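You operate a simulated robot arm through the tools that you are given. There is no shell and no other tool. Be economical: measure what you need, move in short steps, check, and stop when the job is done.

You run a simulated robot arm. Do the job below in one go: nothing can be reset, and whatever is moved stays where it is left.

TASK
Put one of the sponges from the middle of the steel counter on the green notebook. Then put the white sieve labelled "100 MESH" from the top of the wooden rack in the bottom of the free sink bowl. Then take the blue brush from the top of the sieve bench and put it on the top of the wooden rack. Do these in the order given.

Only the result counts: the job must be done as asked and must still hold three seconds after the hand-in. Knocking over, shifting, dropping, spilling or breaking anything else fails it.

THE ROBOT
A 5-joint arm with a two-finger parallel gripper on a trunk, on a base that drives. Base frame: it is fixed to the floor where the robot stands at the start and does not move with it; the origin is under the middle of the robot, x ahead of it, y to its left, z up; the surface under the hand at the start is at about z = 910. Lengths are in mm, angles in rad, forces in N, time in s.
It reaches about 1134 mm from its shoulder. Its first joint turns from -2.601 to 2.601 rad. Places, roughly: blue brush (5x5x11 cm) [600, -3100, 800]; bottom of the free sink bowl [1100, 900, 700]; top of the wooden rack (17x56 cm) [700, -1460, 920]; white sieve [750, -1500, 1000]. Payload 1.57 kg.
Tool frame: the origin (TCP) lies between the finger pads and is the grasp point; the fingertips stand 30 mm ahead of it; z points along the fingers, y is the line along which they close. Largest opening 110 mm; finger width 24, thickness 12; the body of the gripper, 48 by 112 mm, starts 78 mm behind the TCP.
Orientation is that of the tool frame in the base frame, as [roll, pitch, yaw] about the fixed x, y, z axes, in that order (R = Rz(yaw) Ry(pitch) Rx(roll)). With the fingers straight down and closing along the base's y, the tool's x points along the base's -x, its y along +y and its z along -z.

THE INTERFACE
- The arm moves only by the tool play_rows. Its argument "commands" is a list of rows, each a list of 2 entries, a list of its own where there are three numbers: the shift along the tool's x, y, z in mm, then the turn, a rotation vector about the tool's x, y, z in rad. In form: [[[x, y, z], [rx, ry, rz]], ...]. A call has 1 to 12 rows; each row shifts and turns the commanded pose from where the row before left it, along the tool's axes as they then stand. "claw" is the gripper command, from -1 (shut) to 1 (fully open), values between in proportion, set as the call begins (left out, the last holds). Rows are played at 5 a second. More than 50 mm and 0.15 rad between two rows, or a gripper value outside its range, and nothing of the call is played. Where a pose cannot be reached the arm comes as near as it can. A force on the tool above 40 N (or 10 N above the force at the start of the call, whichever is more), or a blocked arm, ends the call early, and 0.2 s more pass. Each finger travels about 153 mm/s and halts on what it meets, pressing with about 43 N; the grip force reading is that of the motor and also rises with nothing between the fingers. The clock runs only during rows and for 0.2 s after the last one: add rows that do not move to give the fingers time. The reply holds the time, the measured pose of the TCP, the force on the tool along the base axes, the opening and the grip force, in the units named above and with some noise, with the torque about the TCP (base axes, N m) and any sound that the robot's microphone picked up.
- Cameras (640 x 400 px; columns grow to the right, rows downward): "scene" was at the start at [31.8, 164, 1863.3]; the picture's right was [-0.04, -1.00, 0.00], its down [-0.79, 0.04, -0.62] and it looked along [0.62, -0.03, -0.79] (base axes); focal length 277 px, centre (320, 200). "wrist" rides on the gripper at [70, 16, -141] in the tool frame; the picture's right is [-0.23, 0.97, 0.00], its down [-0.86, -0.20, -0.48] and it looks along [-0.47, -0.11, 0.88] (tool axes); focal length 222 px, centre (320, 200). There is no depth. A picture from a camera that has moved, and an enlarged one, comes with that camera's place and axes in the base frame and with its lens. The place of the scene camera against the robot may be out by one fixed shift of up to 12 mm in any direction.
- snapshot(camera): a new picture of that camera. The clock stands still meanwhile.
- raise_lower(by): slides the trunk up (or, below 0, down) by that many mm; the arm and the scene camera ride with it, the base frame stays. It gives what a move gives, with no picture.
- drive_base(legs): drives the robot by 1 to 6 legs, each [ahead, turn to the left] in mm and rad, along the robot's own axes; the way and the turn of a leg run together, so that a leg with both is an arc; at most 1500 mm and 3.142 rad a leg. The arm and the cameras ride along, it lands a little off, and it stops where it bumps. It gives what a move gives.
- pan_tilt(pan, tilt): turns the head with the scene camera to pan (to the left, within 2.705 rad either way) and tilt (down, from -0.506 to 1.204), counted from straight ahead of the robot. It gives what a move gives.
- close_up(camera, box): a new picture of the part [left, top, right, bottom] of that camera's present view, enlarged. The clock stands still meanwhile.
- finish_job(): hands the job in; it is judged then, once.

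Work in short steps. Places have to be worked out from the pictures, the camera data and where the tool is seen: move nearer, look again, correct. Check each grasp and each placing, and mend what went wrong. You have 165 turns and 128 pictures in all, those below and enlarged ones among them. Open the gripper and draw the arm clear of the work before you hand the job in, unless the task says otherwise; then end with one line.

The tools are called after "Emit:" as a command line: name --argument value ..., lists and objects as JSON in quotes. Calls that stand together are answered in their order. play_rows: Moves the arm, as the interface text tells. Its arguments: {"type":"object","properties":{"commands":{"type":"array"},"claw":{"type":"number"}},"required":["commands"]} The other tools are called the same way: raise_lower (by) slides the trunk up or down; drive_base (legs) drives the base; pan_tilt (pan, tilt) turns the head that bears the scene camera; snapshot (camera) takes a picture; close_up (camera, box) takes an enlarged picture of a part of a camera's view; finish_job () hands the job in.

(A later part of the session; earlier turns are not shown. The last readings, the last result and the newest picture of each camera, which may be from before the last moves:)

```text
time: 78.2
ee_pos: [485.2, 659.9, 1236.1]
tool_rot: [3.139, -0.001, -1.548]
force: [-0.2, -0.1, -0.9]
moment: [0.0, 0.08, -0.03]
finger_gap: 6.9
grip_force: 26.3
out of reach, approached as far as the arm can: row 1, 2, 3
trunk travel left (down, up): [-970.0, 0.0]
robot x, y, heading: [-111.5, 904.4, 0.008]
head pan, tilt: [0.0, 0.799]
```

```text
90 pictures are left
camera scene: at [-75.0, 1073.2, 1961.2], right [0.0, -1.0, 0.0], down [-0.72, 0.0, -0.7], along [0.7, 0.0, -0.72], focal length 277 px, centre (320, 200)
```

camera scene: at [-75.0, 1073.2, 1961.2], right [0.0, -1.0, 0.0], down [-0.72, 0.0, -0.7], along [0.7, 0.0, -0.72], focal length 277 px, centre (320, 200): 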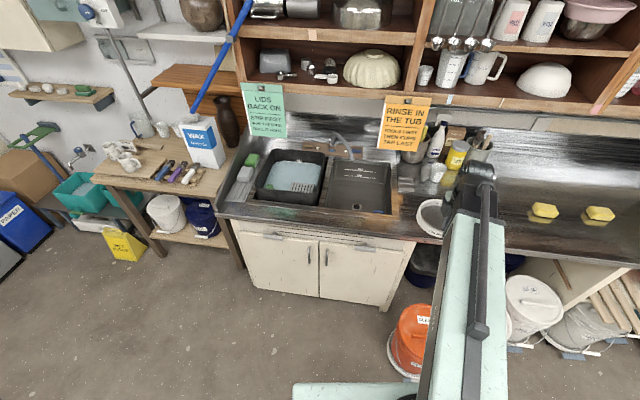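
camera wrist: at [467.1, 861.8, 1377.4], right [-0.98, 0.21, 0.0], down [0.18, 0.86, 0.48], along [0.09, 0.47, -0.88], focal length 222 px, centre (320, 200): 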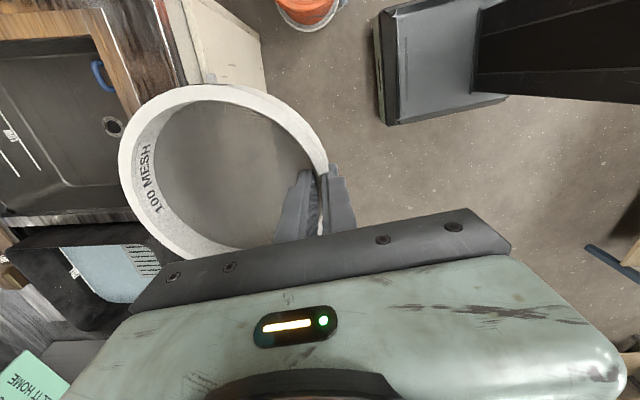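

Emit:
play_rows --commands '[[[0, 0, 40], [0, 0, 0]], [[0, 0, 40], [0, 0, 0]], [[0, 0, 40], [0, 0, 0]], [[0, 0, 0], [0, 0, 0]]]'

Emit:
close_up --camera "scene" --box '[380, 140, 540, 250]'

```text
time: 79.2
ee_pos: [485.2, 660.4, 1237.0]
tool_rot: [3.139, -0.001, -1.549]
force: [-0.2, 0.1, -1.3]
moment: [-0.01, 0.08, 0.02]
finger_gap: 6.8
grip_force: 26.2
out of reach, approached as far as the arm can: row 1, 2, 3
trunk travel left (down, up): [-970.0, 0.0]
robot x, y, heading: [-112.0, 903.4, -0.001]
head pan, tilt: [0.0, 0.799]
```

```text
3.64 times, centred on (460, 195) of scene
camera zoom: at [-75.0, 1073.1, 1961.2], right [0.0, -1.0, 0.0], down [-0.72, 0.0, -0.7], along [0.7, 0.0, -0.72], focal length 1008 px, centre (-189, 218)
```

zoom: 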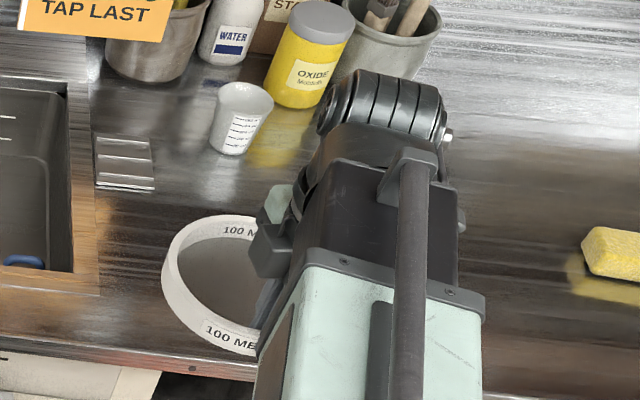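

The arm is a telescoping boom at fixed height; the boom underside is about 190+ mm above the TCP, so it should clear the counter. I drive in 130 mm, bring the arm in line with y = 868, and lower to about TCP z = 1030.

Emit:
drive_base --legs '[[130, 0]]'

Emit:
raise_lower --by -200

Emit:
play_rows --commands '[[[-42, 0, 0], [0, 0, 0]], [[-42, 0, 0], [0, 0, 0]], [[-42, 0, 0], [0, 0, 0]], [[-42, 0, 0], [0, 0, 0]], [[-40, 0, 0], [0, 0, 0]], [[0, 0, 0], [0, 0, 0]]]'

Emit:
snapshot --camera "scene"

```text
time: 80.5
ee_pos: [616.6, 661.6, 1236.2]
tool_rot: [3.135, -0.001, -1.548]
force: [-0.1, 0.9, -0.7]
moment: [0.04, 0.11, 0.01]
finger_gap: 6.9
grip_force: 25.9
trunk travel left (down, up): [-970.0, 0.0]
robot x, y, heading: [16.7, 906.3, 0.003]
head pan, tilt: [0.0, 0.799]
```

```text
time: 82.7
ee_pos: [617.3, 661.5, 1037.0]
tool_rot: [3.138, 0.0, -1.547]
force: [-0.3, 0.2, -1.0]
moment: [0.02, 0.06, 0.01]
finger_gap: 6.5
grip_force: 26.2
trunk travel left (down, up): [-770.0, 200.0]
robot x, y, heading: [21.5, 907.1, 0.004]
head pan, tilt: [0.0, 0.799]
```

```text
time: 84.1
ee_pos: [612.9, 869.8, 1036.5]
tool_rot: [3.137, 0.001, -1.551]
force: [0.8, 0.2, -1.5]
moment: [0.0, 0.07, 0.02]
finger_gap: 6.6
grip_force: 26.4
trunk travel left (down, up): [-770.0, 200.0]
robot x, y, heading: [19.7, 903.9, -0.001]
head pan, tilt: [0.0, 0.799]
```

```text
88 pictures are left
camera scene: at [55.9, 1073.6, 1761.2], right [0.0, -1.0, 0.0], down [-0.72, 0.0, -0.7], along [0.7, 0.0, -0.72], focal length 277 px, centre (320, 200)
```

scene: 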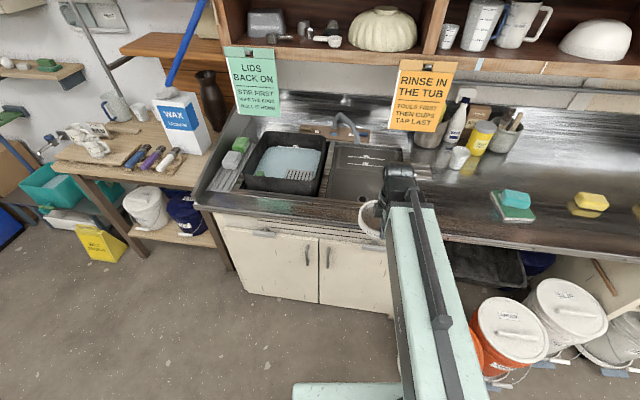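

Emit:
play_rows --commands '[[[0, -48, 0], [0, 0, 0]], [[0, -48, 0], [0, 0, 0]], [[0, -48, 0], [0, 0, 0]], [[0, -48, 0], [0, 0, 0]], [[0, -48, 0], [0, 0, 0]], [[0, -48, 0], [0, 0, 0]], [[0, -48, 0], [0, 0, 0]], [[0, -46, 0], [0, 0, 0]], [[0, 0, 0], [0, 0, 0]]]'

Emit:
snapshot --camera "scene"

Emit:
snapshot --camera "wrist"

```text
time: 86.1
ee_pos: [963.8, 878.9, 1037.0]
tool_rot: [3.14, 0.001, -1.548]
force: [0.7, 0.5, -2.4]
moment: [0.03, 0.08, 0.03]
finger_gap: 6.4
grip_force: 26.4
out of reach, approached as far as the arm can: row 8
trunk travel left (down, up): [-770.0, 200.0]
robot x, y, heading: [18.4, 907.4, 0.005]
head pan, tilt: [0.0, 0.799]
```

```text
87 pictures are left
camera scene: at [56.4, 1073.3, 1761.2], right [0.0, -1.0, 0.0], down [-0.72, 0.0, -0.7], along [0.7, 0.0, -0.72], focal length 277 px, centre (320, 200)
```

scene: 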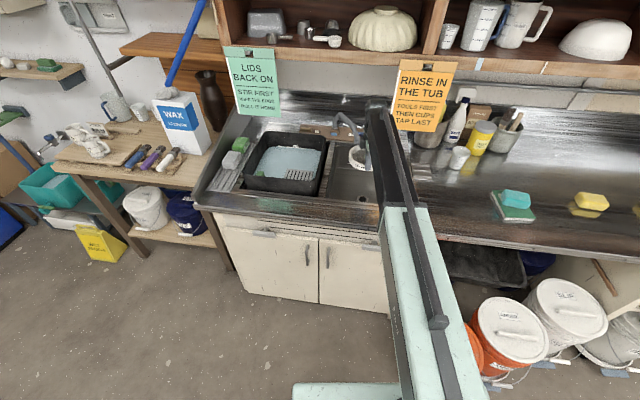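

```text
86 pictures are left
camera wrist: at [949.9, 808.7, 1177.9], right [-0.98, 0.21, 0.0], down [0.18, 0.86, 0.48], along [0.1, 0.47, -0.88], focal length 222 px, centre (320, 200)
```

wrist: 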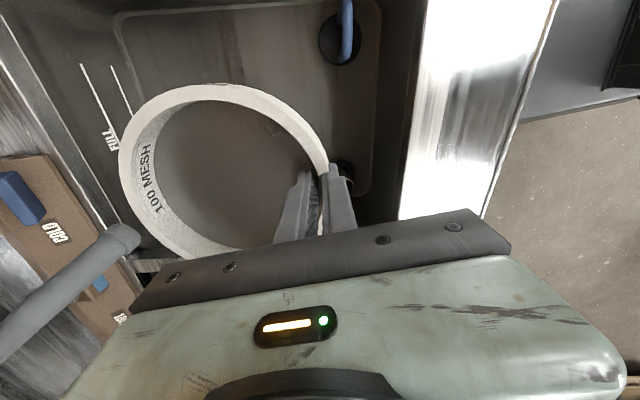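

Reach limit gives TCP at [964, 879]; sieve will sit around [1043, 880], clear of plug, faucet and walls. I lower in stages.

Emit:
raise_lower --by -140

Emit:
snapshot --camera "wrist"

Emit:
close_up --camera "scene" --box '[300, 60, 460, 200]'

```text
time: 87.8
ee_pos: [963.2, 877.4, 897.5]
tool_rot: [-3.141, 0.0, -1.548]
force: [-0.1, -0.4, -0.6]
moment: [0.04, 0.08, 0.01]
finger_gap: 6.6
grip_force: 25.7
trunk travel left (down, up): [-630.0, 340.0]
robot x, y, heading: [18.6, 907.1, 0.005]
head pan, tilt: [0.0, 0.799]
```

```text
85 pictures are left
camera wrist: at [949.5, 808.7, 1038.1], right [-0.98, 0.21, 0.0], down [0.18, 0.86, 0.48], along [0.1, 0.47, -0.88], focal length 222 px, centre (320, 200)
```

wrist: 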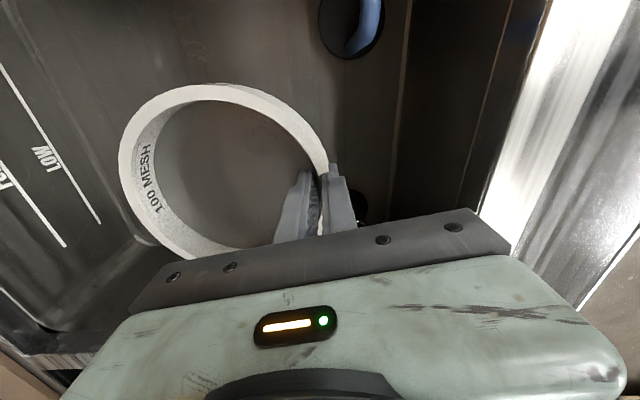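

```text
2.86 times, centred on (380, 130) of scene
camera zoom: at [56.0, 1073.3, 1621.2], right [0.0, -1.0, 0.0], down [-0.72, 0.0, -0.7], along [0.7, 0.0, -0.72], focal length 792 px, centre (149, 400)
```

zoom: 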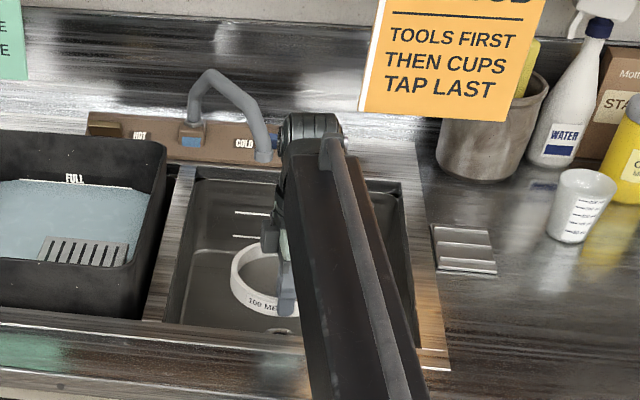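

Emit:
raise_lower --by -85

Emit:
snapshot --camera "wrist"

Emit:
close_up --camera "scene" --box '[300, 40, 460, 180]'

```text
time: 89.0
ee_pos: [964.5, 878.6, 812.0]
tool_rot: [3.14, 0.002, -1.548]
force: [-0.6, -0.4, -1.3]
moment: [0.05, 0.1, 0.01]
finger_gap: 6.6
grip_force: 26.2
trunk travel left (down, up): [-545.0, 425.0]
robot x, y, heading: [18.8, 904.5, 0.0]
head pan, tilt: [0.0, 0.799]
```

```text
83 pictures are left
camera wrist: at [949.4, 808.7, 953.1], right [-0.98, 0.21, 0.0], down [0.18, 0.86, 0.48], along [0.1, 0.47, -0.88], focal length 222 px, centre (320, 200)
```

wrist: 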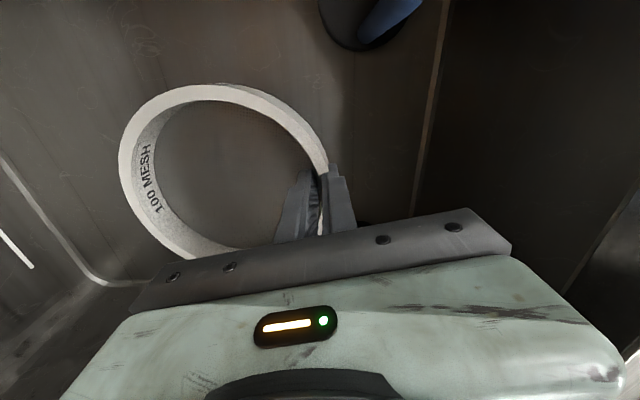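

```text
2.86 times, centred on (380, 110) of scene
camera zoom: at [56.0, 1073.3, 1536.2], right [0.0, -1.0, 0.0], down [-0.72, 0.0, -0.7], along [0.7, 0.0, -0.72], focal length 792 px, centre (149, 457)
```

zoom: 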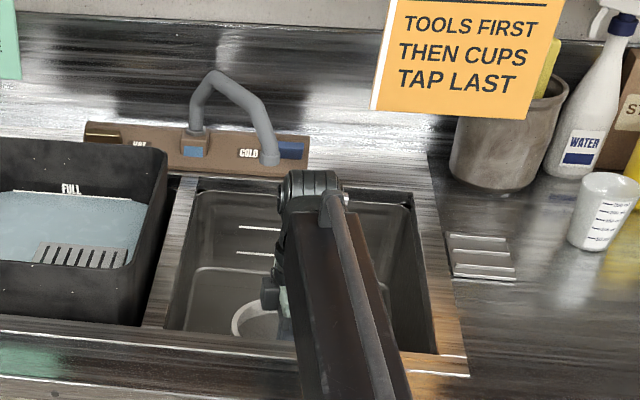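

Floor estimated near z = 735. I continue in smaller steps watching the force.

Emit:
raise_lower --by -25

Emit:
raise_lower --by -8

Emit:
snapshot --camera "wrist"

```text
time: 89.7
ee_pos: [963.9, 877.3, 786.7]
tool_rot: [3.14, 0.001, -1.548]
force: [0.4, 0.5, -1.6]
moment: [0.0, 0.1, 0.02]
finger_gap: 6.9
grip_force: 26.6
trunk travel left (down, up): [-520.0, 450.0]
robot x, y, heading: [21.8, 907.7, 0.004]
head pan, tilt: [0.0, 0.799]
```

```text
time: 90.3
ee_pos: [964.9, 877.3, 778.4]
tool_rot: [3.139, 0.0, -1.549]
force: [0.9, 0.0, -1.2]
moment: [0.0, 0.06, -0.01]
finger_gap: 6.6
grip_force: 26.2
trunk travel left (down, up): [-512.0, 458.0]
robot x, y, heading: [20.7, 905.7, 0.004]
head pan, tilt: [0.0, 0.799]
```

```text
81 pictures are left
camera wrist: at [949.5, 808.7, 920.0], right [-0.98, 0.21, 0.0], down [0.18, 0.86, 0.48], along [0.1, 0.47, -0.88], focal length 222 px, centre (320, 200)
```

wrist: 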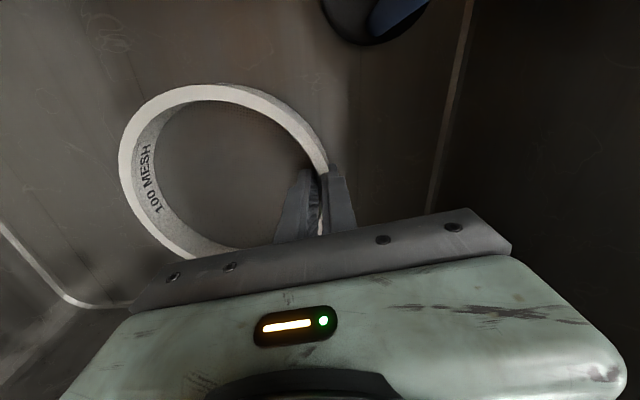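

Emit:
raise_lower --by -10

```text
time: 90.8
ee_pos: [963.2, 877.7, 768.6]
tool_rot: [3.139, -0.001, -1.549]
force: [-1.0, 0.6, 2.1]
moment: [-0.15, -0.04, 0.0]
finger_gap: 7.0
grip_force: 26.2
trunk travel left (down, up): [-502.0, 468.0]
robot x, y, heading: [21.5, 906.3, 0.001]
head pan, tilt: [0.0, 0.799]
```

Force has gone up by about 3 N: first contact. I go 3 mm more.

Emit:
raise_lower --by -3

Emit:
snapshot --camera "wrist"

```text
time: 91.4
ee_pos: [963.4, 876.6, 768.6]
tool_rot: [-3.136, -0.001, -1.548]
force: [12.8, -0.1, 37.1]
moment: [-0.07, -0.37, 0.04]
finger_gap: 6.6
grip_force: 26.1
trunk travel left (down, up): [-499.0, 471.0]
robot x, y, heading: [19.6, 907.1, 0.001]
head pan, tilt: [0.0, 0.799]
```

```text
80 pictures are left
camera wrist: at [947.9, 808.8, 910.1], right [-0.98, 0.21, 0.0], down [0.18, 0.86, 0.48], along [0.1, 0.47, -0.88], focal length 222 px, centre (320, 200)
```

wrist: 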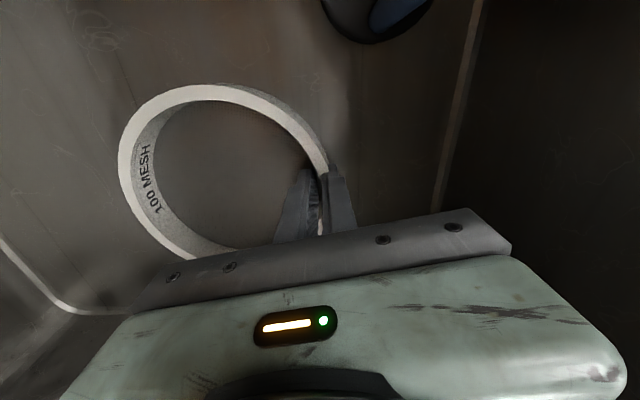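

Firm contact through the tool: the sieve is on the floor. I relieve 2 mm and open the fingers partially.

Emit:
raise_lower --by 2

Emit:
play_rows --commands '[[[0, 0, 0], [0, 0, 0]], [[0, 0, 0], [0, 0, 0]], [[0, 0, 0], [0, 0, 0]]]' --claw -0.3

Emit:
snapshot --camera "wrist"

```text
time: 91.9
ee_pos: [962.2, 879.3, 768.9]
tool_rot: [3.14, 0.001, -1.547]
force: [5.6, 0.1, 18.1]
moment: [-0.02, -0.25, 0.0]
finger_gap: 6.9
grip_force: 26.1
trunk travel left (down, up): [-501.0, 469.0]
robot x, y, heading: [17.6, 906.7, 0.004]
head pan, tilt: [0.0, 0.799]
```

```text
time: 92.7
ee_pos: [962.7, 876.9, 767.1]
tool_rot: [3.14, 0.0, -1.547]
force: [-3.3, 0.1, 11.1]
moment: [0.01, -0.14, -0.01]
finger_gap: 34.6
grip_force: 0.0
trunk travel left (down, up): [-501.0, 469.0]
robot x, y, heading: [16.8, 907.8, 0.004]
head pan, tilt: [0.0, 0.799]
```

```text
79 pictures are left
camera wrist: at [948.3, 808.7, 910.3], right [-0.98, 0.21, 0.0], down [0.18, 0.86, 0.48], along [0.1, 0.47, -0.88], focal length 222 px, centre (320, 200)
```

wrist: 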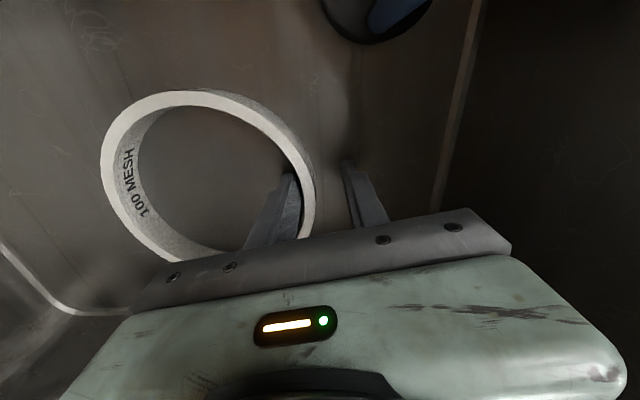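

Emit:
raise_lower --by 6

Emit:
close_up --camera "wrist" --box '[60, 60, 420, 285]'

```text
time: 93.2
ee_pos: [964.5, 878.0, 774.1]
tool_rot: [3.139, 0.0, -1.549]
force: [-0.5, -0.2, 0.1]
moment: [0.0, 0.0, -0.03]
finger_gap: 38.6
grip_force: 0.0
trunk travel left (down, up): [-507.0, 463.0]
robot x, y, heading: [21.5, 902.7, -0.003]
head pan, tilt: [0.0, 0.799]
```

```text
1.78 times, centred on (240, 172) of wrist
camera zoom: at [949.5, 808.7, 915.1], right [-0.98, 0.21, 0.0], down [0.18, 0.86, 0.48], along [0.1, 0.47, -0.88], focal length 395 px, centre (462, 249)
```

zoom: 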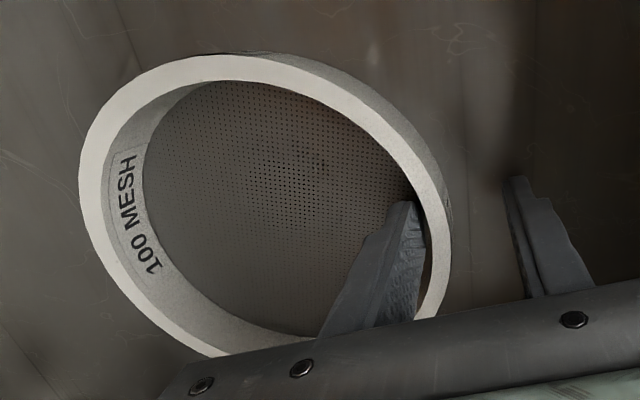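

Released with no load. I raise straight up and check.

Emit:
raise_lower --by 250

Emit:
snapshot --camera "wrist"

```text
time: 95.8
ee_pos: [963.5, 878.2, 1023.2]
tool_rot: [3.139, 0.001, -1.549]
force: [0.4, -0.5, -0.7]
moment: [0.03, 0.03, 0.03]
finger_gap: 38.4
grip_force: 0.0
trunk travel left (down, up): [-757.0, 213.0]
robot x, y, heading: [17.9, 905.3, 0.002]
head pan, tilt: [0.0, 0.799]
```

```text
77 pictures are left
camera wrist: at [949.5, 808.7, 1165.1], right [-0.98, 0.21, 0.0], down [0.18, 0.86, 0.48], along [0.1, 0.47, -0.88], focal length 222 px, centre (320, 200)
```

wrist: 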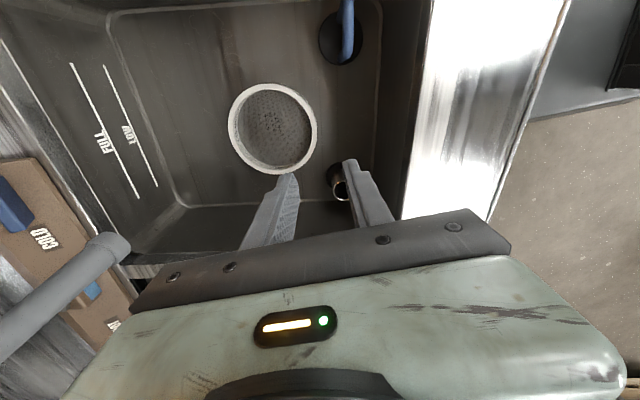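

The sieve lies flat on the bowl floor, clear of everything. I retract, raise, and head for the brush at the far bench.

Emit:
play_rows --commands '[[[0, 48, 0], [0, 0, 0]], [[0, 48, 0], [0, 0, 0]], [[0, 48, 0], [0, 0, 0]], [[0, 48, 0], [0, 0, 0]], [[0, 48, 0], [0, 0, 0]], [[0, 48, 0], [0, 0, 0]], [[0, 48, 0], [0, 0, 0]], [[0, 30, 0], [0, 0, 0]]]'

Emit:
raise_lower --by 213

Emit:
drive_base --legs '[[-300, 0], [0, -1.573], [1500, 0], [1300, 0]]'

Emit:
snapshot --camera "scene"

```text
time: 97.6
ee_pos: [597.2, 869.5, 1024.1]
tool_rot: [3.139, -0.001, -1.549]
force: [-0.3, -0.2, 0.7]
moment: [-0.03, 0.01, 0.0]
finger_gap: 38.5
grip_force: 0.2
trunk travel left (down, up): [-757.0, 213.0]
robot x, y, heading: [21.9, 904.0, 0.003]
head pan, tilt: [0.0, 0.799]
```

```text
time: 99.9
ee_pos: [598.6, 870.5, 1236.4]
tool_rot: [3.139, 0.0, -1.547]
force: [0.1, -0.2, 0.2]
moment: [-0.03, -0.02, 0.0]
finger_gap: 38.6
grip_force: 0.1
trunk travel left (down, up): [-970.0, 0.0]
robot x, y, heading: [20.1, 906.1, 0.002]
head pan, tilt: [0.0, 0.799]
```

```text
time: 119.0
ee_pos: [-309.8, -2494.9, 1238.0]
tool_rot: [3.14, 0.0, -3.114]
force: [-0.2, 0.3, -1.2]
moment: [0.01, 0.01, 0.01]
finger_gap: 38.6
grip_force: 0.1
trunk travel left (down, up): [-970.0, 0.0]
robot x, y, heading: [-274.6, -1914.7, -1.573]
head pan, tilt: [0.0, 0.799]
```

```text
76 pictures are left
camera scene: at [-103.9, -1954.2, 1961.2], right [-1.0, 0.0, 0.0], down [0.0, 0.72, -0.7], along [0.0, -0.7, -0.72], focal length 277 px, centre (320, 200)
```

scene: 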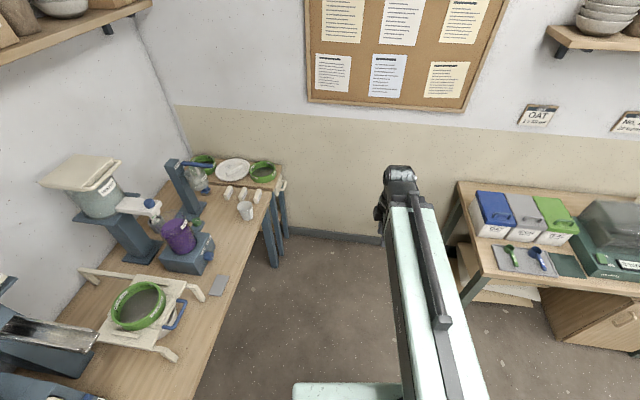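

Emit:
close_up --camera "scene" --box '[150, 130, 310, 230]'

Emit:
close_up --camera "scene" --box '[430, 170, 640, 300]'

```text
4.00 times, centred on (230, 180) of scene
camera zoom: at [-103.9, -1954.2, 1961.2], right [-1.0, 0.0, 0.0], down [0.0, 0.72, -0.7], along [0.0, -0.7, -0.72], focal length 1108 px, centre (680, 280)
```

zoom: 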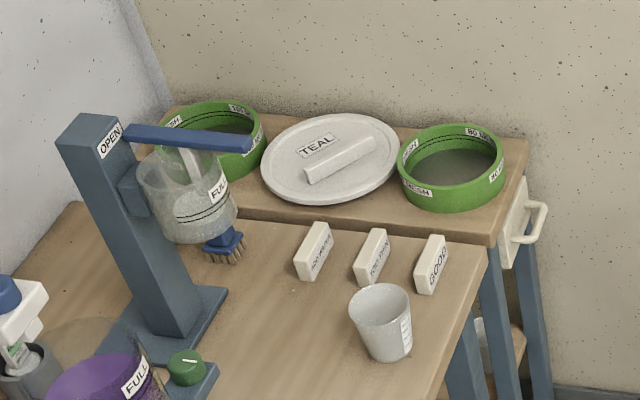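

```text
3.05 times, centred on (535, 235) of scene
camera zoom: at [-103.9, -1954.2, 1961.2], right [-1.0, 0.0, 0.0], down [0.0, 0.72, -0.7], along [0.0, -0.7, -0.72], focal length 844 px, centre (-335, 93)
```

zoom: 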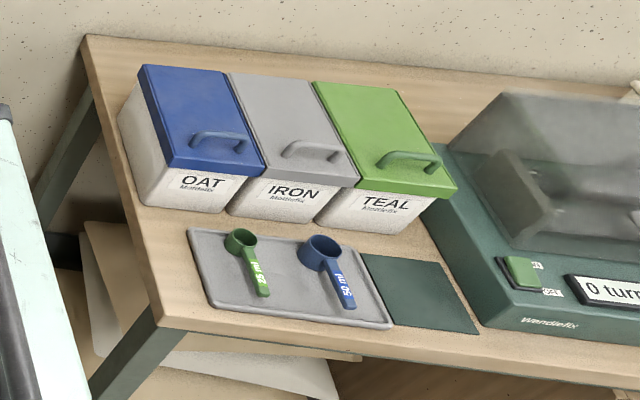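

The blue brush stands behind the stand with the hanging beaker, at about [580, -3157, 800]. I drive nearer and face the bench for a better look.

Emit:
drive_base --legs '[[700, 0], [0, 1.2]]'

Emit:
pan_tilt --pan -0.3 --tilt 0.85

Emit:
snapshot --camera "scene"

```text
time: 125.9
ee_pos: [256.8, -2857.5, 1237.2]
tool_rot: [3.138, 0.0, -1.909]
force: [-0.1, 1.2, 0.7]
moment: [-0.02, 0.04, -0.01]
finger_gap: 38.5
grip_force: 0.0
trunk travel left (down, up): [-970.0, 0.0]
robot x, y, heading: [-276.5, -2624.6, -0.374]
head pan, tilt: [0.0, 0.799]
```

```text
time: 126.7
ee_pos: [256.4, -2858.6, 1237.0]
tool_rot: [3.14, -0.002, -1.909]
force: [0.2, 0.6, -0.3]
moment: [0.0, 0.04, -0.01]
finger_gap: 38.5
grip_force: 0.1
trunk travel left (down, up): [-970.0, 0.0]
robot x, y, heading: [-270.6, -2629.4, -0.37]
head pan, tilt: [-0.3, 0.85]
```

```text
73 pictures are left
camera scene: at [-192.9, -2503.8, 1957.2], right [-0.62, -0.78, 0.0], down [-0.59, 0.47, -0.66], along [0.52, -0.41, -0.75], focal length 277 px, centre (320, 200)
```

scene: 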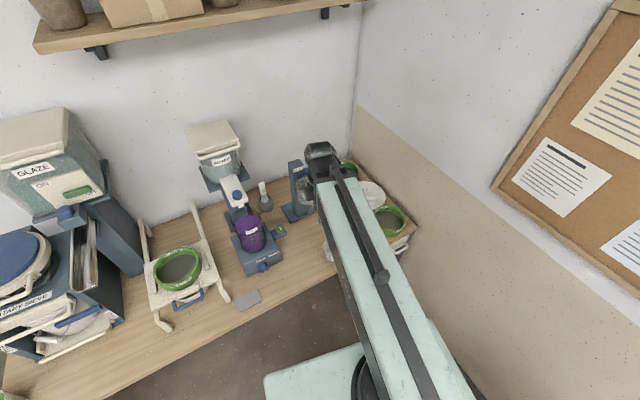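

Emit:
play_rows --commands '[[[-45, 0, 0], [0, 0, 0]], [[-45, 0, 0], [0, 0, 0]], [[-45, 10, 0], [0, 0, 0]], [[-45, 10, 0], [0, 0, 0]], [[-45, 15, 0], [0, 0, 0]], [[-45, 15, 0], [0, 0, 0]], [[-40, 20, 0], [0, 0, 0]]]'

Emit:
close_up --camera "scene" --box '[240, 120, 440, 280]'

Emit:
snapshot --camera "wrist"

```text
time: 128.3
ee_pos: [292.3, -2541.4, 1237.6]
tool_rot: [3.139, 0.0, -1.909]
force: [1.1, -0.4, -0.1]
moment: [0.01, -0.03, -0.01]
finger_gap: 38.5
grip_force: 0.0
trunk travel left (down, up): [-970.0, 0.0]
robot x, y, heading: [-274.3, -2623.7, -0.372]
head pan, tilt: [-0.3, 0.85]
```

```text
2.50 times, centred on (340, 200) of scene
camera zoom: at [-193.3, -2503.2, 1957.1], right [-0.62, -0.78, 0.0], down [-0.59, 0.47, -0.66], along [0.52, -0.41, -0.75], focal length 693 px, centre (270, 200)
```

zoom: 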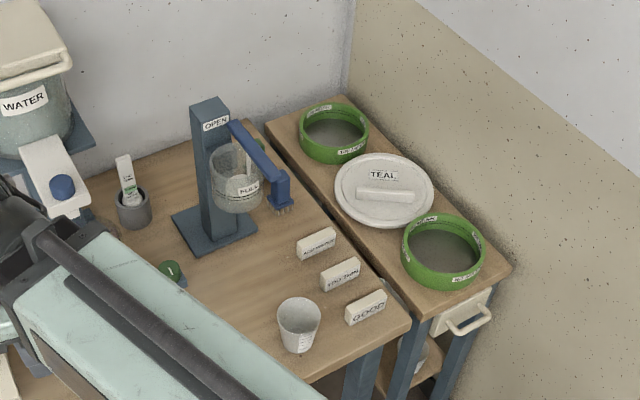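

```text
71 pictures are left
camera wrist: at [254.1, -2600.9, 1378.3], right [-0.84, 0.54, 0.0], down [0.47, 0.74, 0.48], along [0.26, 0.4, -0.88], focal length 222 px, centre (320, 200)
```

wrist: 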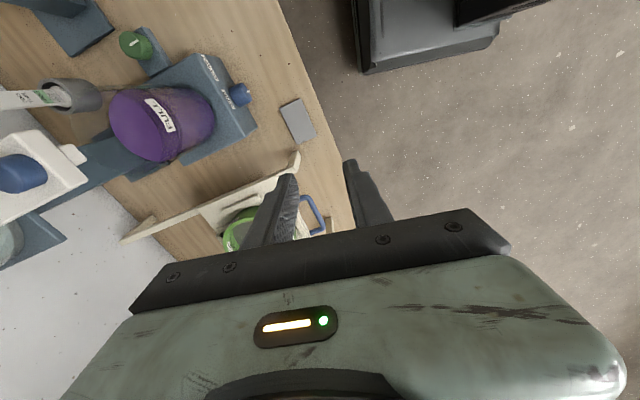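

Triangulating: brush at about [612, -3188], well clear of the lever (end [428, -3028, 1098]) and beaker. It's out of reach from here, so I move the base about 230 mm nearer the far wall and face it.

Emit:
drive_base --legs '[[0, -1.0], [220, 0], [0, 1.0]]'

Emit:
snapshot --camera "scene"

```text
time: 135.0
ee_pos: [339.2, -2746.9, 1236.1]
tool_rot: [3.138, -0.003, -1.889]
force: [0.5, 0.5, -0.4]
moment: [-0.02, 0.06, 0.0]
finger_gap: 38.7
grip_force: 0.1
trunk travel left (down, up): [-970.0, 0.0]
robot x, y, heading: [-231.2, -2846.9, -0.363]
head pan, tilt: [-0.3, 0.85]
```

```text
70 pictures are left
camera scene: at [-146.6, -2718.7, 1956.9], right [-0.61, -0.79, 0.0], down [-0.59, 0.46, -0.66], along [0.52, -0.41, -0.75], focal length 277 px, centre (320, 200)
```

scene: 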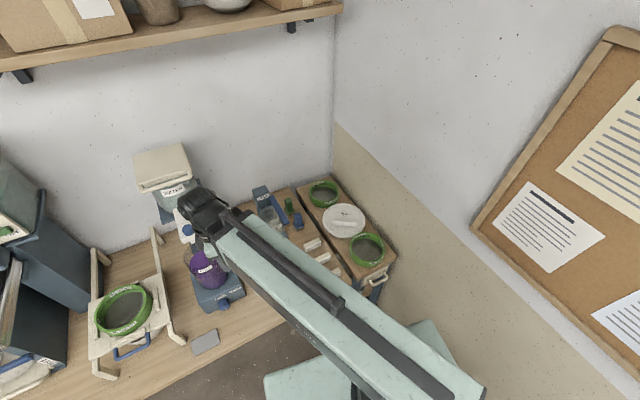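

Emit:
close_up --camera "scene" --box '[230, 165, 350, 245]'

```text
5.00 times, centred on (290, 205) of scene
camera zoom: at [-146.6, -2718.7, 1956.9], right [-0.61, -0.79, 0.0], down [-0.59, 0.46, -0.66], along [0.52, -0.41, -0.75], focal length 1385 px, centre (470, 175)
```

zoom: 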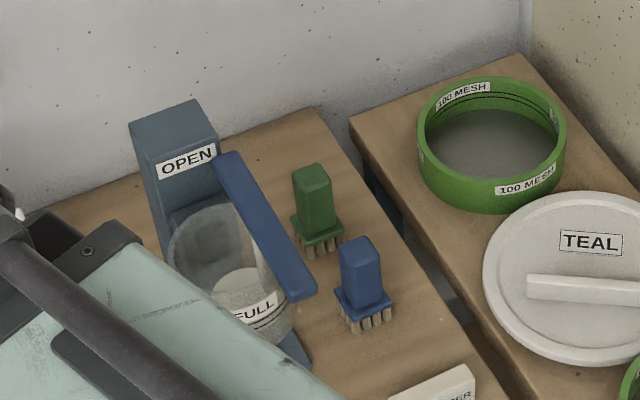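

Now the blue brush is clear: standing bristles down at about [600, -3166], a green brush 110 mm behind it. I turn the tool to close along y and move above it at full height.

Emit:
play_rows --commands '[[[0, 0, 0], [0, 0, 0.1357]], [[0, 0, 0], [0, 0, 0.1357]], [[0, 0, 0], [0, 0, 0.1357]], [[0, 0, 0], [0, 0, 0.1357]], [[0, 0, 0], [0, 0, 0.1357]], [[0, 0, 0], [0, 0, 0.1357]], [[0, 0, 0], [0, 0, 0.1357]], [[0, 0, 0], [0, 0, 0.1357]], [[0, 0, 0], [0, 0, 0.1357]], [[0, 0, 0], [0, 0, 0.1357]], [[0, 0, 0], [0, 0, 0]]]' --claw 0.45

Emit:
play_rows --commands '[[[-27.5, -35.4, 0], [0, 0, 0]], [[-27.5, -35.4, 0], [0, 0, 0]], [[-27.5, -35.4, 0], [0, 0, 0]], [[-27.5, -35.4, 0], [0, 0, 0]], [[-27.5, -35.4, 0], [0, 0, 0]], [[-27.5, -35.4, 0], [0, 0, 0]], [[-27.5, -35.4, 0], [0, 0, 0]], [[-27.5, -35.4, 0], [0, 0, 0]], [[-27.5, -35.4, 0], [0, 0, 0]], [[-27.5, -35.4, 0], [0, 0, 0]], [[0, 0, 0], [0, 0, 0]]]'

Emit:
snapshot --camera "wrist"

Emit:
snapshot --camera "scene"

```text
time: 137.4
ee_pos: [336.7, -2747.9, 1235.9]
tool_rot: [3.141, -0.002, 3.032]
force: [0.4, -0.3, 0.1]
moment: [0.0, 0.02, 0.03]
finger_gap: 79.7
grip_force: 0.0
trunk travel left (down, up): [-970.0, 0.0]
robot x, y, heading: [-230.0, -2846.4, -0.364]
head pan, tilt: [-0.3, 0.85]
```

```text
time: 139.8
ee_pos: [571.5, -3128.0, 1237.8]
tool_rot: [3.141, 0.0, 3.035]
force: [-0.4, 0.3, 0.3]
moment: [0.01, 0.0, 0.0]
finger_gap: 79.8
grip_force: 0.0
trunk travel left (down, up): [-970.0, 0.0]
robot x, y, heading: [-230.1, -2842.7, -0.357]
head pan, tilt: [-0.3, 0.85]
```

```text
68 pictures are left
camera wrist: at [503.7, -3104.6, 1378.5], right [0.33, 0.94, 0.0], down [0.83, -0.29, 0.48], along [0.45, -0.16, -0.88], focal length 222 px, centre (320, 200)
```

wrist: 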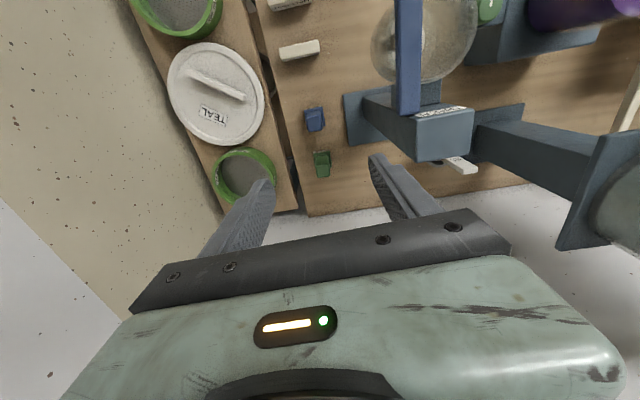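

```text
67 pictures are left
camera scene: at [-149.6, -2719.9, 1957.2], right [-0.61, -0.79, 0.0], down [-0.59, 0.46, -0.66], along [0.52, -0.41, -0.75], focal length 277 px, centre (320, 200)
```

scene: 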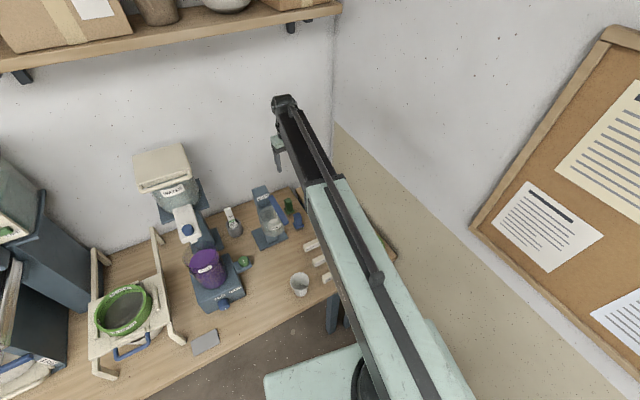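

Emit:
close_up --camera "wrist" --box '[270, 80, 390, 190]'

```text
3.64 times, centred on (330, 135) of wrist
camera zoom: at [503.7, -3104.6, 1378.5], right [0.33, 0.94, 0.0], down [0.83, -0.29, 0.48], along [0.45, -0.16, -0.88], focal length 808 px, centre (284, 436)
```

zoom: 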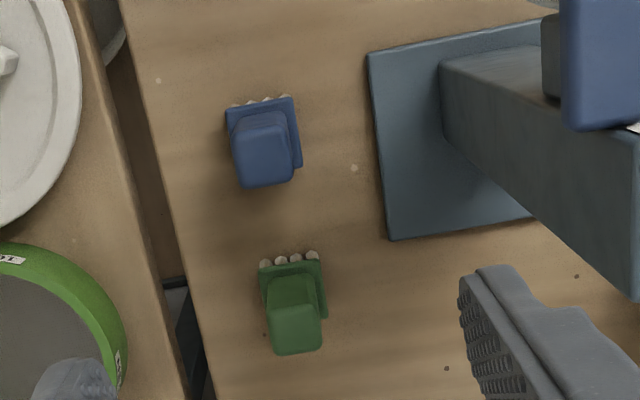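

From the wrist: brush at about [580, -3146], its faces turned about -10°. Boom clearance to the lever is some 35 mm, acceptable. I align, then lower to about z = 1010 and check.

Emit:
play_rows --commands '[[[0, 0, 0], [0, 0, 0.068]], [[-11.5, -16.2, 0], [0, 0, 0]], [[0, 0, 0], [0, 0, 0]]]'

Emit:
raise_lower --by -210

Emit:
snapshot --camera "wrist"

Emit:
close_up --camera "scene" --box '[220, 40, 380, 200]'

```text
time: 140.6
ee_pos: [579.4, -3147.1, 1236.8]
tool_rot: [3.141, -0.002, 2.966]
force: [0.6, 0.7, -0.2]
moment: [0.0, 0.01, 0.0]
finger_gap: 80.1
grip_force: 0.1
trunk travel left (down, up): [-970.0, 0.0]
robot x, y, heading: [-232.7, -2844.8, -0.357]
head pan, tilt: [-0.3, 0.85]
```

```text
time: 142.9
ee_pos: [581.3, -3147.1, 1027.5]
tool_rot: [-3.141, -0.001, 2.967]
force: [0.3, 0.0, 0.2]
moment: [-0.03, -0.01, -0.05]
finger_gap: 79.7
grip_force: 0.1
trunk travel left (down, up): [-760.0, 210.0]
robot x, y, heading: [-230.0, -2844.2, -0.36]
head pan, tilt: [-0.3, 0.85]
```

```text
65 pictures are left
camera wrist: at [514.7, -3117.6, 1168.3], right [0.39, 0.92, 0.0], down [0.81, -0.35, 0.48], along [0.44, -0.19, -0.88], focal length 222 px, centre (320, 200)
```

wrist: 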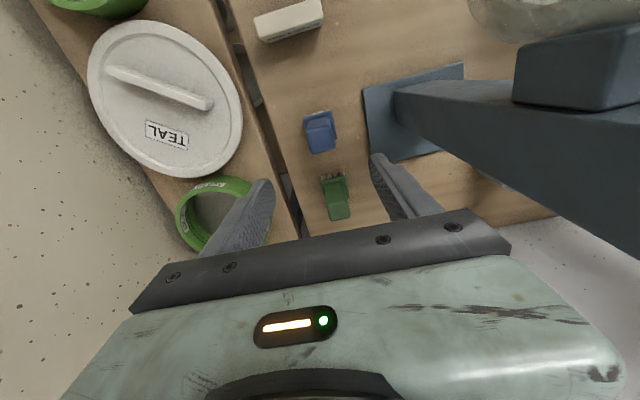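

```text
2.50 times, centred on (300, 120) of scene
camera zoom: at [-149.3, -2720.1, 1747.2], right [-0.61, -0.79, 0.0], down [-0.59, 0.46, -0.66], along [0.52, -0.41, -0.75], focal length 693 px, centre (370, 400)
```

zoom: 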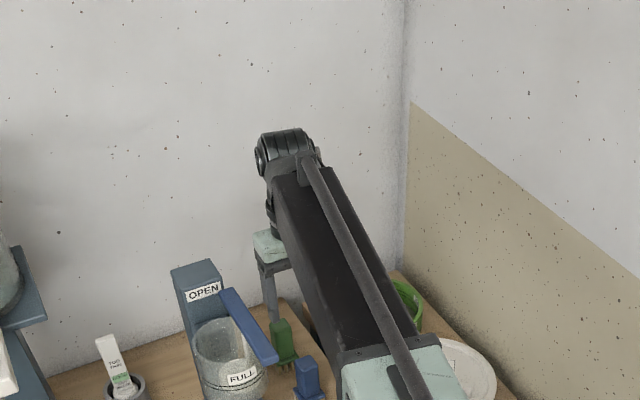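

Well aligned. I lower further to just over the handle.

Emit:
raise_lower --by -130

Emit:
snapshot --camera "wrist"

Emit:
snapshot --camera "scene"

```text
time: 144.5
ee_pos: [580.3, -3147.3, 897.7]
tool_rot: [-3.141, 0.0, 2.968]
force: [0.1, -0.1, 1.4]
moment: [0.02, 0.0, -0.01]
finger_gap: 79.9
grip_force: 0.1
trunk travel left (down, up): [-630.0, 340.0]
robot x, y, heading: [-228.9, -2840.7, -0.361]
head pan, tilt: [-0.3, 0.85]
```

```text
63 pictures are left
camera wrist: at [514.7, -3117.6, 1038.3], right [0.39, 0.92, 0.0], down [0.81, -0.35, 0.48], along [0.44, -0.19, -0.88], focal length 222 px, centre (320, 200)
```

wrist: 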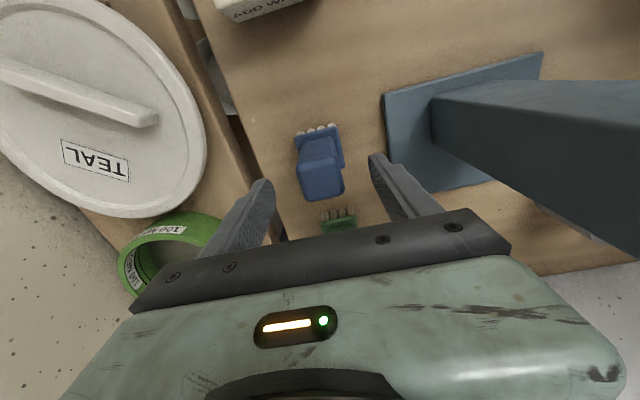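

```text
62 pictures are left
camera scene: at [-149.3, -2720.1, 1617.2], right [-0.61, -0.79, 0.0], down [-0.59, 0.46, -0.66], along [0.52, -0.41, -0.75], focal length 277 px, centre (320, 200)
```

scene: 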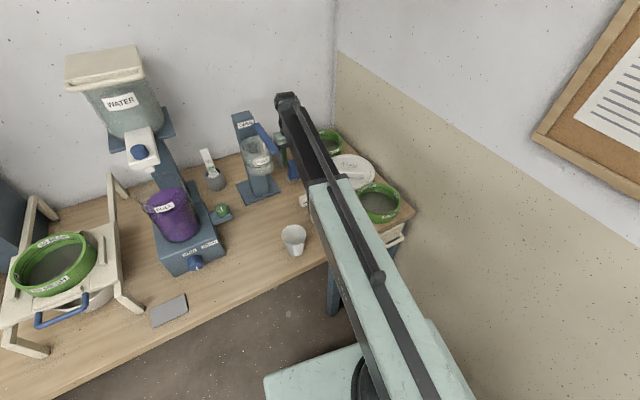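

The handle is centred between the fingers. I nudge 4 mm forward and lower to TCP z of about 833, then look.

Emit:
play_rows --commands '[[[-4, 1, 0], [0, 0, 0]], [[0, 0, 0], [0, 0, 0]]]'

Emit:
raise_lower --by -50

Emit:
snapshot --camera "wrist"

```text
time: 145.1
ee_pos: [585.2, -3146.4, 898.0]
tool_rot: [-3.141, -0.004, 2.969]
force: [0.1, -0.3, 0.3]
moment: [0.0, -0.01, 0.0]
finger_gap: 79.6
grip_force: 0.0
trunk travel left (down, up): [-630.0, 340.0]
robot x, y, heading: [-232.0, -2843.8, -0.362]
head pan, tilt: [-0.3, 0.85]
```

```text
time: 146.0
ee_pos: [584.3, -3146.0, 846.5]
tool_rot: [3.141, -0.002, 2.966]
force: [0.7, 0.2, -0.1]
moment: [0.02, -0.01, -0.02]
finger_gap: 79.9
grip_force: 0.0
trunk travel left (down, up): [-580.0, 390.0]
robot x, y, heading: [-231.1, -2844.0, -0.361]
head pan, tilt: [-0.3, 0.85]
```

```text
61 pictures are left
camera wrist: at [518.9, -3117.2, 988.3], right [0.39, 0.92, 0.0], down [0.81, -0.35, 0.48], along [0.44, -0.19, -0.88], focal length 222 px, centre (320, 200)
```

wrist: 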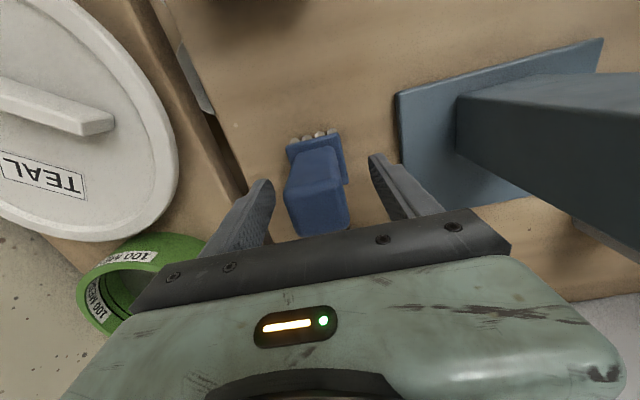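

Emit:
raise_lower --by -10

Emit:
play_rows --commands '[[[0, 0, 0], [0, 0, 0]], [[0, 0, 0], [0, 0, 0]], [[0, 0, 0], [0, 0, 0]], [[0, 0, 0], [0, 0, 0]]]' --claw -1

Emit:
snapshot --camera "wrist"

```text
time: 146.6
ee_pos: [584.7, -3146.0, 836.6]
tool_rot: [-3.142, -0.002, 2.965]
force: [-0.1, -0.4, 1.2]
moment: [-0.03, 0.0, 0.04]
finger_gap: 79.7
grip_force: 0.1
trunk travel left (down, up): [-570.0, 400.0]
robot x, y, heading: [-230.9, -2847.3, -0.36]
head pan, tilt: [-0.3, 0.85]
```

```text
time: 147.6
ee_pos: [584.7, -3146.7, 836.6]
tool_rot: [-3.141, -0.004, 2.967]
force: [-0.1, 0.2, -0.3]
moment: [0.02, -0.04, -0.01]
finger_gap: 44.9
grip_force: 43.4
trunk travel left (down, up): [-570.0, 400.0]
robot x, y, heading: [-232.3, -2843.5, -0.365]
head pan, tilt: [-0.3, 0.85]
```

```text
60 pictures are left
camera wrist: at [519.0, -3117.2, 978.3], right [0.39, 0.92, 0.0], down [0.81, -0.35, 0.48], along [0.44, -0.19, -0.88], focal length 222 px, centre (320, 200)
```

wrist: 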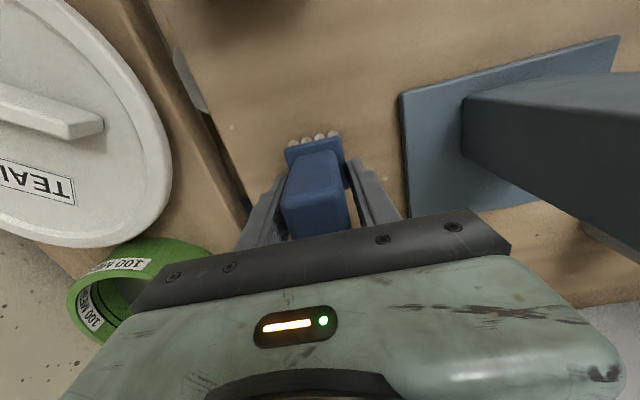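

Grip firm (44.9 mm, 43 N). I lift straight up to full height and check.

Emit:
raise_lower --by 400

Emit:
snapshot --camera "wrist"

```text
time: 151.4
ee_pos: [584.9, -3147.2, 1236.0]
tool_rot: [-3.14, -0.003, 2.966]
force: [0.1, -0.6, -0.6]
moment: [-0.04, -0.01, -0.01]
finger_gap: 45.1
grip_force: 43.3
trunk travel left (down, up): [-970.0, 0.0]
robot x, y, heading: [-230.7, -2843.9, -0.363]
head pan, tilt: [-0.3, 0.85]
```

```text
59 pictures are left
camera wrist: at [519.1, -3117.3, 1378.2], right [0.39, 0.92, 0.0], down [0.81, -0.35, 0.48], along [0.44, -0.19, -0.88], focal length 222 px, centre (320, 200)
```

wrist: 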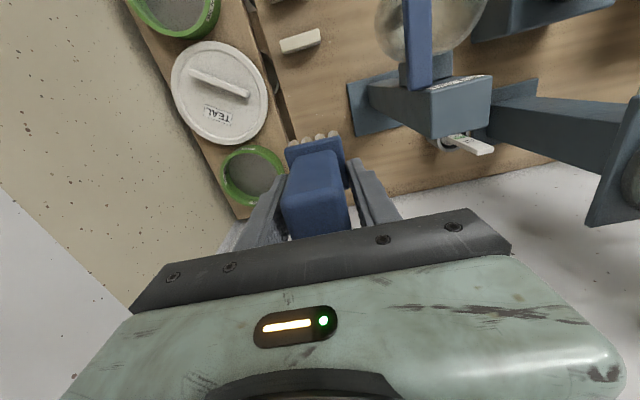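

Brush in hand, upright. I retract the arm toward the robot, then back off, and drive to the rack.

Emit:
play_rows --commands '[[[47, 8.6, 0], [0, 0, 0]], [[47, 8.6, 0], [0, 0, 0]], [[47, 8.6, 0], [0, 0, 0]], [[47, 8.6, 0], [0, 0, 0]], [[47, 8.6, 0], [0, 0, 0]], [[47, 8.6, 0], [0, 0, 0]], [[0, 0, 0], [0, 0, 0]]]'

Emit:
drive_base --legs '[[-120, 0], [0, 1.934], [1300, 0], [0, -1.571]]'

Emit:
pan_tilt --pan 0 --tilt 0.8

Emit:
snapshot --camera "scene"

```text
time: 153.0
ee_pos: [315.6, -3046.7, 1237.0]
tool_rot: [3.142, -0.001, 2.967]
force: [0.6, -0.5, -0.8]
moment: [-0.04, 0.02, 0.02]
finger_gap: 45.0
grip_force: 43.1
trunk travel left (down, up): [-970.0, 0.0]
robot x, y, heading: [-233.3, -2846.5, -0.357]
head pan, tilt: [-0.3, 0.85]
```

```text
time: 168.9
ee_pos: [220.7, -1492.0, 1236.4]
tool_rot: [3.141, -0.002, -2.947]
force: [-0.1, 0.3, -0.5]
moment: [-0.01, 0.0, 0.0]
finger_gap: 44.9
grip_force: 43.2
trunk travel left (down, up): [-970.0, 0.0]
robot x, y, heading: [-360.7, -1486.7, 0.015]
head pan, tilt: [-0.3, 0.85]
```

```text
time: 169.7
ee_pos: [221.3, -1491.7, 1237.4]
tool_rot: [-3.14, -0.001, -2.949]
force: [0.9, 0.4, -0.4]
moment: [0.01, -0.03, 0.03]
finger_gap: 44.7
grip_force: 43.4
trunk travel left (down, up): [-970.0, 0.0]
robot x, y, heading: [-362.9, -1488.2, 0.015]
head pan, tilt: [0.0, 0.799]
```

```text
58 pictures are left
camera scene: at [-326.2, -1319.0, 1961.2], right [0.01, -1.0, 0.0], down [-0.72, -0.01, -0.7], along [0.7, 0.01, -0.72], focal length 277 px, centre (320, 200)
```

scene: 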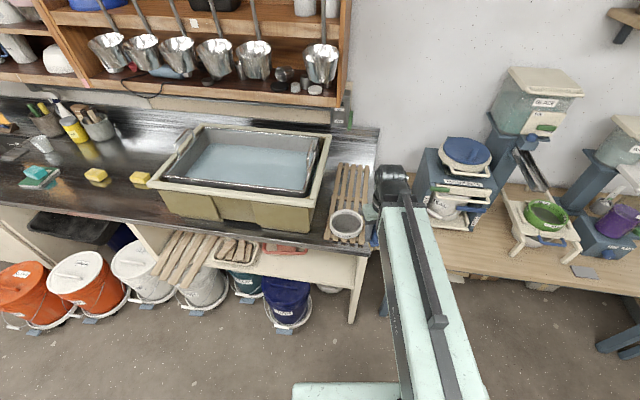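

I drive in 250 mm, turn the tool to line up with the slats and extend over the middle of the rack.

Emit:
drive_base --legs '[[250, 0]]'

Emit:
play_rows --commands '[[[0, 0, 0], [0, 0, 0.1223]], [[0, 0, 0], [0, 0, 0.1223]], [[0, 0, 0], [0, 0, 0.1223]], [[-42.3, 12.5, 0], [0, 0, 0]], [[-42.3, 12.5, 0], [0, 0, 0]], [[-42.3, 12.5, 0], [0, 0, 0]], [[-42.3, 12.5, 0], [0, 0, 0]], [[-42.3, 12.5, 0], [0, 0, 0]], [[0, 0, 0], [0, 0, 0]]]'

Emit:
snapshot --camera "wrist"

Emit:
snapshot --camera "scene"

```text
time: 171.5
ee_pos: [471.4, -1488.1, 1236.6]
tool_rot: [3.141, -0.005, -2.95]
force: [-0.1, -0.2, 0.2]
moment: [0.04, 0.04, -0.01]
finger_gap: 45.1
grip_force: 43.3
trunk travel left (down, up): [-970.0, 0.0]
robot x, y, heading: [-109.0, -1484.2, 0.008]
head pan, tilt: [0.0, 0.799]
```

```text
time: 173.5
ee_pos: [688.3, -1464.0, 1236.9]
tool_rot: [3.141, -0.001, 2.966]
force: [-0.8, 0.5, 0.5]
moment: [0.03, -0.04, -0.02]
finger_gap: 44.9
grip_force: 43.3
trunk travel left (down, up): [-970.0, 0.0]
robot x, y, heading: [-115.2, -1479.6, 0.014]
head pan, tilt: [0.0, 0.799]
```

```text
57 pictures are left
camera wrist: at [623.6, -1436.0, 1378.5], right [0.39, 0.92, 0.0], down [0.81, -0.34, 0.48], along [0.44, -0.19, -0.88], focal length 222 px, centre (320, 200)
```

wrist: 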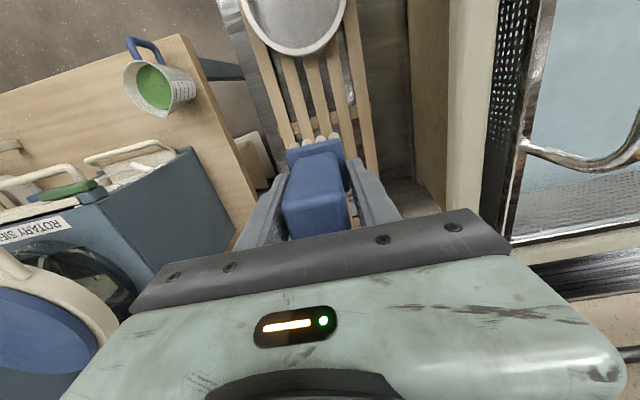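

```text
56 pictures are left
camera scene: at [-76.7, -1315.6, 1961.2], right [0.01, -1.0, 0.0], down [-0.72, -0.01, -0.7], along [0.7, 0.01, -0.72], focal length 277 px, centre (320, 200)
```

scene: 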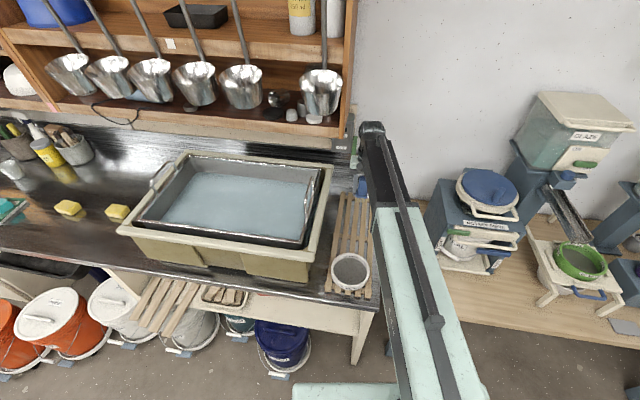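

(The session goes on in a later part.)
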